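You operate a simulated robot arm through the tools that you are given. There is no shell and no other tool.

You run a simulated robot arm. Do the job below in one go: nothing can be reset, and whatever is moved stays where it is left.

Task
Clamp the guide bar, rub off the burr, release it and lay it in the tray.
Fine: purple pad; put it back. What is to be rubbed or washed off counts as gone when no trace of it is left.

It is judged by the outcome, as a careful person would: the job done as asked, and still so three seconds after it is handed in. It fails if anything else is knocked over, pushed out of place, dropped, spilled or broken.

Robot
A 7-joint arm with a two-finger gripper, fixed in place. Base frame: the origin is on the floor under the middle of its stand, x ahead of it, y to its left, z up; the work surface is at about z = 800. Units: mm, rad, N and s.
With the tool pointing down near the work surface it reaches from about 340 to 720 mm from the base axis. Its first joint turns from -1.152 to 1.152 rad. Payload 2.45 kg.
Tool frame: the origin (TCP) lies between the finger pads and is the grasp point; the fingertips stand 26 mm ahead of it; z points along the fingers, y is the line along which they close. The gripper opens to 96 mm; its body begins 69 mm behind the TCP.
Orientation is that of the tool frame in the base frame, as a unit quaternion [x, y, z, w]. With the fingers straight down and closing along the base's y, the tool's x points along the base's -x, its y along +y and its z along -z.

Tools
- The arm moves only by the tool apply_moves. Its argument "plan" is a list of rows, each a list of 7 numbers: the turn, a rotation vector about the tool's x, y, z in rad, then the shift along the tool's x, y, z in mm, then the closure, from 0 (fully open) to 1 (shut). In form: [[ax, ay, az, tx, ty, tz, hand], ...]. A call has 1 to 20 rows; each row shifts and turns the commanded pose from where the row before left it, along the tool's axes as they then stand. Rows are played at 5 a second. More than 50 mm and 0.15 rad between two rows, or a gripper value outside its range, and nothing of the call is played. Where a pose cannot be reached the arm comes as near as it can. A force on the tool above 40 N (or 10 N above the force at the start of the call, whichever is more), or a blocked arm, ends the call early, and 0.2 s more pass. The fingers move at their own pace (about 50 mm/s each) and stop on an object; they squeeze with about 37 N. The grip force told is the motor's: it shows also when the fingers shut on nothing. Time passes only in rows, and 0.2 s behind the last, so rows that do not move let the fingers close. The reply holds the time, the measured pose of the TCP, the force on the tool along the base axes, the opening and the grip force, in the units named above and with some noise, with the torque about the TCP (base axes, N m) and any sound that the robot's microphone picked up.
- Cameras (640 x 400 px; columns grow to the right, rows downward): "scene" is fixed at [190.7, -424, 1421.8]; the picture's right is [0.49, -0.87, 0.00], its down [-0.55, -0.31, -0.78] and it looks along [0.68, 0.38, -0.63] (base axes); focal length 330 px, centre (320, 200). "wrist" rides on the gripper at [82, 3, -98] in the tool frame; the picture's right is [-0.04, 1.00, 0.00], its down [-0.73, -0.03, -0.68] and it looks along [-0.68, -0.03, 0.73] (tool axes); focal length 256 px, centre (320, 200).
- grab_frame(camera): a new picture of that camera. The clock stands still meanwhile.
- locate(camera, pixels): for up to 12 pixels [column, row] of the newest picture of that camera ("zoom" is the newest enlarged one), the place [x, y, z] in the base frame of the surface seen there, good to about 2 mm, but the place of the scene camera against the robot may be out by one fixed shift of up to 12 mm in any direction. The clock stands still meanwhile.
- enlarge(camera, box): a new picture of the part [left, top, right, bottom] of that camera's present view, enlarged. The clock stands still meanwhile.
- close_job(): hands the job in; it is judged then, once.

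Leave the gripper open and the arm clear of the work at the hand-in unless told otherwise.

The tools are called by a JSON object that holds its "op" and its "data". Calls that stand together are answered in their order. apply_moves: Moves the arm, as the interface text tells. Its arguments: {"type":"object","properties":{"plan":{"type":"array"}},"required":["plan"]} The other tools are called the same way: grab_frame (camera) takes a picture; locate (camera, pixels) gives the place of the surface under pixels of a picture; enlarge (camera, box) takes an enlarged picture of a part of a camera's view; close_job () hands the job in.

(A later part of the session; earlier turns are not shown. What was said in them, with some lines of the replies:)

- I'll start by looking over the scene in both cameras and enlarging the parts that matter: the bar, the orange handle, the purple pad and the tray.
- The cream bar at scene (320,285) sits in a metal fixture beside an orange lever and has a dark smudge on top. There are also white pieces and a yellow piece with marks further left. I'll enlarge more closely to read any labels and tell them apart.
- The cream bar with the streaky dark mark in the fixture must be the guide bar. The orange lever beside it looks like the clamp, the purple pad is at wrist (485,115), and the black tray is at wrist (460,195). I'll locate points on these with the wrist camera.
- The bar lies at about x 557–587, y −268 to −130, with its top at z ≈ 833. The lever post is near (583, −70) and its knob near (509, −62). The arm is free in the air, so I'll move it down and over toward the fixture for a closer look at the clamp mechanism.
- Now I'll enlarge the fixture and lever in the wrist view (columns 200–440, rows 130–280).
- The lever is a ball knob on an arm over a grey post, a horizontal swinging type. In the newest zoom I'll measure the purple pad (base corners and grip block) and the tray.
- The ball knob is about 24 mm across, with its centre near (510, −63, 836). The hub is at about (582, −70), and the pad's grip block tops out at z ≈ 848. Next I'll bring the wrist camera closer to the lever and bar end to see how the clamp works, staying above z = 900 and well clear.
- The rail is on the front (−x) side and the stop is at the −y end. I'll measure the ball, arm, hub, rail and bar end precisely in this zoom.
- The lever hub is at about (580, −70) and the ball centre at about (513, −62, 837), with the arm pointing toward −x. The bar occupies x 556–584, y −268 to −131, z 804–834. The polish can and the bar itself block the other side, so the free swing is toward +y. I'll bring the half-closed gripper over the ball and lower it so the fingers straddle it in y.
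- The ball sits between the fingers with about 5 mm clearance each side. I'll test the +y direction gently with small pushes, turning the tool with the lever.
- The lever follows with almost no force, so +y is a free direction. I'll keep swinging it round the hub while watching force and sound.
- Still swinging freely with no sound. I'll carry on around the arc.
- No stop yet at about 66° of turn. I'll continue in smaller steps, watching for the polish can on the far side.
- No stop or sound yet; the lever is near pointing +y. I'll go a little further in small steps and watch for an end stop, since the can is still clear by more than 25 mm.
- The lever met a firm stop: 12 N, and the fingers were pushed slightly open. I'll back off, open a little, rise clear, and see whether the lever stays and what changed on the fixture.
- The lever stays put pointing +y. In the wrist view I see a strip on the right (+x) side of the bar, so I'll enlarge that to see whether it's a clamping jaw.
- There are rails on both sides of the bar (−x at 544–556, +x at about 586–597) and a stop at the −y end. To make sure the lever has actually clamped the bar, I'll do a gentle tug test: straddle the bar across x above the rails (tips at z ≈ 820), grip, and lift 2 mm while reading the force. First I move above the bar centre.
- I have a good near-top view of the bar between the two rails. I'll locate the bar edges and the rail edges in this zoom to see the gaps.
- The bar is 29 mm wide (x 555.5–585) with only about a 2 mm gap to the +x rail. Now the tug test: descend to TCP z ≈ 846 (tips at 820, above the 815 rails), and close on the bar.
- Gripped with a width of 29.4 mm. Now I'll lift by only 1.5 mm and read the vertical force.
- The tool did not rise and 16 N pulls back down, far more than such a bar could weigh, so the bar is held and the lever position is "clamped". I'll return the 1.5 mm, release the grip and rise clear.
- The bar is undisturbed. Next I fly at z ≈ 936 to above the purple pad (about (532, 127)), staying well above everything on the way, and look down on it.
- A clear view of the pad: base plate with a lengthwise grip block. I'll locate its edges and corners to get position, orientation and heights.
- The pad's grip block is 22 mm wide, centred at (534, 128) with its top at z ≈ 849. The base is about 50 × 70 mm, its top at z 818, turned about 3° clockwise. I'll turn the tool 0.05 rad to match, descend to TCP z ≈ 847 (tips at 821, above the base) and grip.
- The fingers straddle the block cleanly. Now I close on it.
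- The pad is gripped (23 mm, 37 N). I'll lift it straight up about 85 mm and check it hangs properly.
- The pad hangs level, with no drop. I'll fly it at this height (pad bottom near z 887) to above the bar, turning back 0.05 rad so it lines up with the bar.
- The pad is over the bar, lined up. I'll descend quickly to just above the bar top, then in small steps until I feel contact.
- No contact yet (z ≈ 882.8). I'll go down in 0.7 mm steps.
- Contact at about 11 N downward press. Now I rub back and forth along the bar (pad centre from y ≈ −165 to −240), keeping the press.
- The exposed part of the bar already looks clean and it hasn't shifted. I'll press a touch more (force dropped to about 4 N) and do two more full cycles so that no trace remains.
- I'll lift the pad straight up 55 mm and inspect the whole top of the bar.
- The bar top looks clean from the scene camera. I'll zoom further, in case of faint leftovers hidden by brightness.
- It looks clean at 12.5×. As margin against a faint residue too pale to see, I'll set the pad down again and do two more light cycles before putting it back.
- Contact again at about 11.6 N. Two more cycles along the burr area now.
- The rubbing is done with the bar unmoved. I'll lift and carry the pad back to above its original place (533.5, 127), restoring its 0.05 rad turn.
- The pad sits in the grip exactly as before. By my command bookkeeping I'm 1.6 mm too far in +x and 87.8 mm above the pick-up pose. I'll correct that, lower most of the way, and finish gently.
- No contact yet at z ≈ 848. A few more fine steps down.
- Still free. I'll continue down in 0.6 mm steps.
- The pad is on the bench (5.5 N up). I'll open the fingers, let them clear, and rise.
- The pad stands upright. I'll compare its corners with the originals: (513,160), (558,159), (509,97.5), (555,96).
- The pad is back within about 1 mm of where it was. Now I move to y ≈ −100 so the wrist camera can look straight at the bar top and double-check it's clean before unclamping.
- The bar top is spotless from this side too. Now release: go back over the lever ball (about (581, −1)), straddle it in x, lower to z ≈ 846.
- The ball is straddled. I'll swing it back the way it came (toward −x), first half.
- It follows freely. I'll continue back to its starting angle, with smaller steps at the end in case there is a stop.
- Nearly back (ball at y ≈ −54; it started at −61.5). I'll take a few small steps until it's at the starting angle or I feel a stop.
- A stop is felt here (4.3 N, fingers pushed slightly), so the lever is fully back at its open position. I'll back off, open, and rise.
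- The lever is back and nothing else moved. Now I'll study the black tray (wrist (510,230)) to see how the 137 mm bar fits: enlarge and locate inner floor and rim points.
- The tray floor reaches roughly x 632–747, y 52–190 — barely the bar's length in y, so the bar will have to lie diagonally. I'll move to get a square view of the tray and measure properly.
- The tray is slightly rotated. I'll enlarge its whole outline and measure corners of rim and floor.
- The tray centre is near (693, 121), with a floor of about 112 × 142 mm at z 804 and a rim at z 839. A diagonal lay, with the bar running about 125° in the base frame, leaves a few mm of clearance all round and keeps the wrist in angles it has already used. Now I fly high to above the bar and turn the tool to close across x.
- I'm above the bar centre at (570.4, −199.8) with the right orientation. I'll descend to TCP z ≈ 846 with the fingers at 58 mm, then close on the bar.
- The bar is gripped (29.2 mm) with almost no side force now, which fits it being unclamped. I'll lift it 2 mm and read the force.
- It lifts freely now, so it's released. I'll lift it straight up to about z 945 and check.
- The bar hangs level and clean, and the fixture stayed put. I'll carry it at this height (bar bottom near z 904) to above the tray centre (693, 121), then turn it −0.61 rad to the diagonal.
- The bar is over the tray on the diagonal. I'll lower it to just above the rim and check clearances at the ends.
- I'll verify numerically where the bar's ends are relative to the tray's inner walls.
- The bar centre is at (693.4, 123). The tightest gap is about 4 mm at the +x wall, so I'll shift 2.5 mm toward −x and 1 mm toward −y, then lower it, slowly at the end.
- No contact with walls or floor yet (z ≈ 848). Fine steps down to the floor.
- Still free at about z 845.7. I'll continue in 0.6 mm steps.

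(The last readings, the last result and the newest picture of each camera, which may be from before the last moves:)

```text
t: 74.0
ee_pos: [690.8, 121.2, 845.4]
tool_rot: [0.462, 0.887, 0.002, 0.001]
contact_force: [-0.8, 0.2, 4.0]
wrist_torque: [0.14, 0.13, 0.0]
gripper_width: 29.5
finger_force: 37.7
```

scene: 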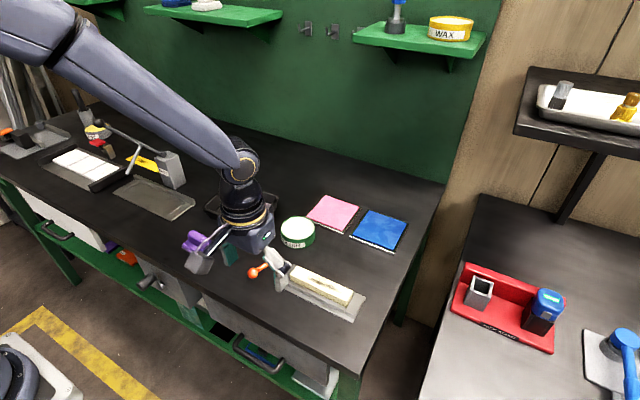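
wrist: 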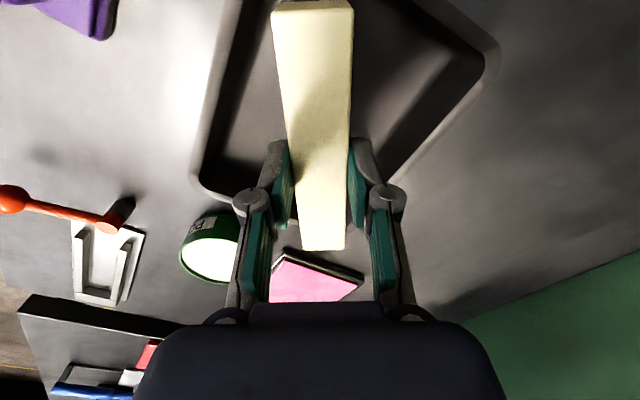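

The bar rests on the tray floor (4 N). I'll open to about 48 mm, then rise straight up.

{"op": "apply_moves", "data": {"plan": [[0, 0, 0, 0, 0, 0, 0.65], [0, 0, 0, 0, 0, 0, 0.5], [0, 0, 0, 0, 0, 0, 0.5], [0, 0, 0, 0, 0, -15, 0.5], [0, 0, 0, 0, 0, -30, 0.5], [0, 0, 0, 0, 0, -40, 0.5], [0, 0, 0, 0, 0, -40, 0.2], [0, 0, 0, 0, 0, 0, 0]]}}

{"op": "grab_frame", "data": {"camera": "wrist"}}

{"op": "enlarge", "data": {"camera": "scene", "box": [160, 150, 300, 262]}}

```text
t: 75.8
ee_pos: [690.0, 118.8, 970.8]
tool_rot: [0.463, 0.886, -0.001, 0.0]
contact_force: [-0.7, 0.8, -0.9]
wrist_torque: [0.02, -0.02, 0.0]
gripper_width: 95.3
finger_force: 0.0
```

```text
taken
```

wrist: 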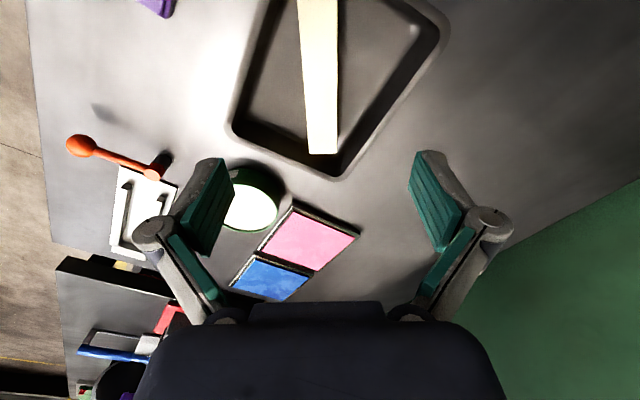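

```text
3.57 times, centred on (230, 206) of scene
```

zoom: 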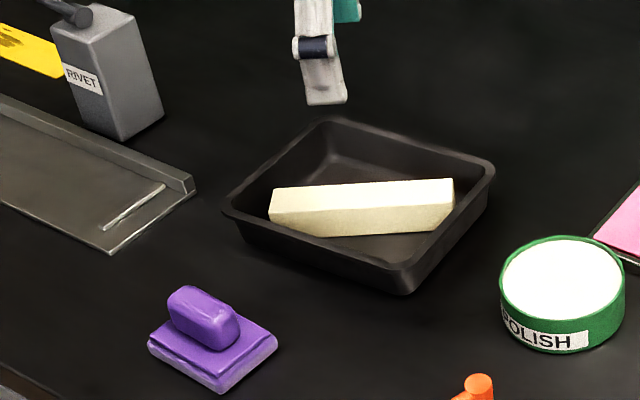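

The bar lies inside the tray. I'll check it lies flat by its top corner heights, and retreat the arm upward and back toward the start position.

{"op": "locate", "data": {"camera": "wrist", "pixels": [[312, 148], [333, 148], [303, 8], [332, 8], [320, 80]]}}

{"op": "apply_moves", "data": {"plan": [[0, 0, 0, 0, 0, -40, 0], [0, 0, -0.12, 22, -32, -20, 0], [0, 0, -0.12, 22, -32, -20, 0], [0, 0, -0.12, 25, -30, -10, 0], [0, 0, -0.12, 30, -30, -10, 0], [0, 0, -0.12, 30, -30, 0, 0], [0, 0, -0.12, 35, -25, 0, 0], [0, 0, -0.12, 35, -25, 0, 0], [0, 0, -0.1, 35, -15, 0, 0], [0, 0, 0, 0, 0, 0, 0]]}}

{"op": "grab_frame", "data": {"camera": "scene"}}

{"op": "grab_frame", "data": {"camera": "wrist"}}

```text
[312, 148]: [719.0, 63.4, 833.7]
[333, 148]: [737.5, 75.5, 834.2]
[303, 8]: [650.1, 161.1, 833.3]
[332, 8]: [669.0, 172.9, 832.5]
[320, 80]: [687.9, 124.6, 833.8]
```

```text
t: 78.0
ee_pos: [373.8, 49.2, 1070.2]
tool_rot: [0.009, 1.0, -0.001, -0.001]
contact_force: [0.1, 0.2, 0.5]
wrist_torque: [-0.01, -0.02, -0.01]
gripper_width: 96.1
finger_force: 0.1
```

```text
taken
```

scene: 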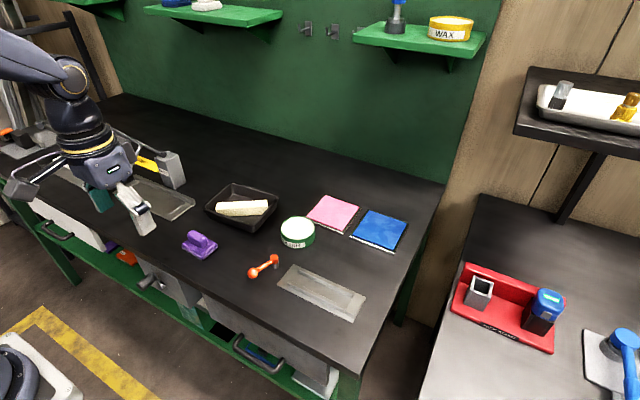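

```text
taken
```

wrist: 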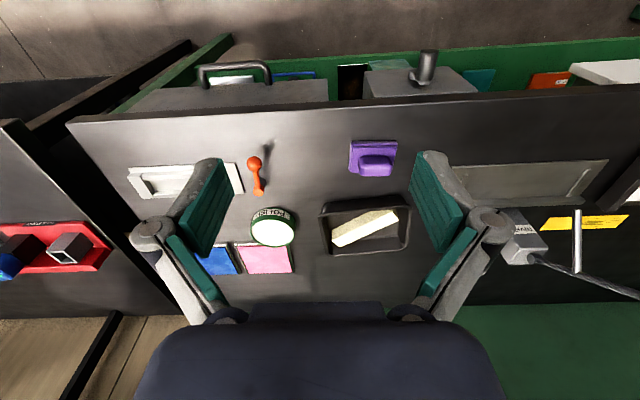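

The bar lies flat in the tray (top corners all at z ≈ 833). The pad, lever, can and coloured pads are where they started. I'll take one last close look at the bar top before handing in.

{"op": "enlarge", "data": {"camera": "scene", "box": [200, 180, 290, 236]}}

{"op": "enlarge", "data": {"camera": "wrist", "box": [315, 190, 415, 260]}}

```text
7.11 times, centred on (245, 208) of scene
```

zoom: 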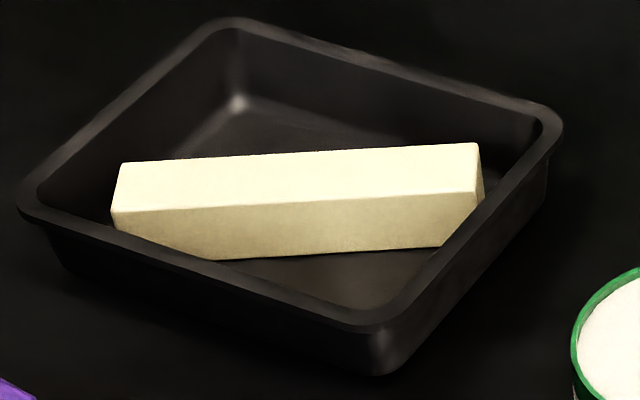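

```text
5.71 times, centred on (365, 225) of wrist
```

zoom: 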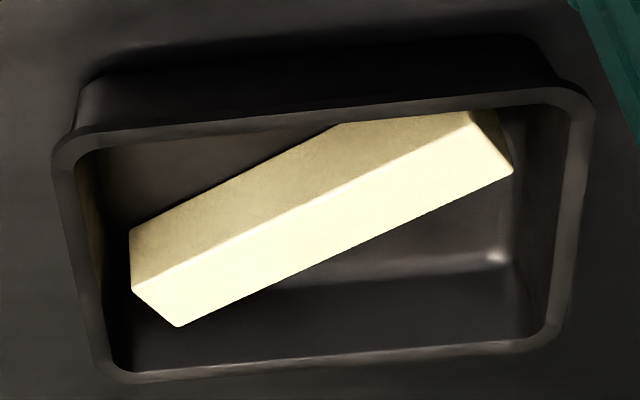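

The bar is clean and flat in the tray. The pad is back in its place, the clamp is released, and the arm is clear with the gripper open. I'm handing in the job.

{"op": "close_job", "data": {}}

```text
The job is handed in.
```

The guide bar is deburred and lying flat in the black tray. It lies diagonally, because the tray floor is barely longer than the bar.

- **Clamp:** I swung the orange lever round to its stop. A gentle tug met 16 N and the bar did not lift, so it was held.
- **Burr:** I rubbed it off with the purple pad. No trace shows in the close-up views from either camera.
- **Pad:** it is back within about 1 mm of where it started, at the same angle.
- **Release:** I swung the lever back to its starting stop, and the bar then lifted out freely.

I saw nothing else moved or knocked over, and the arm is clear with the gripper open.
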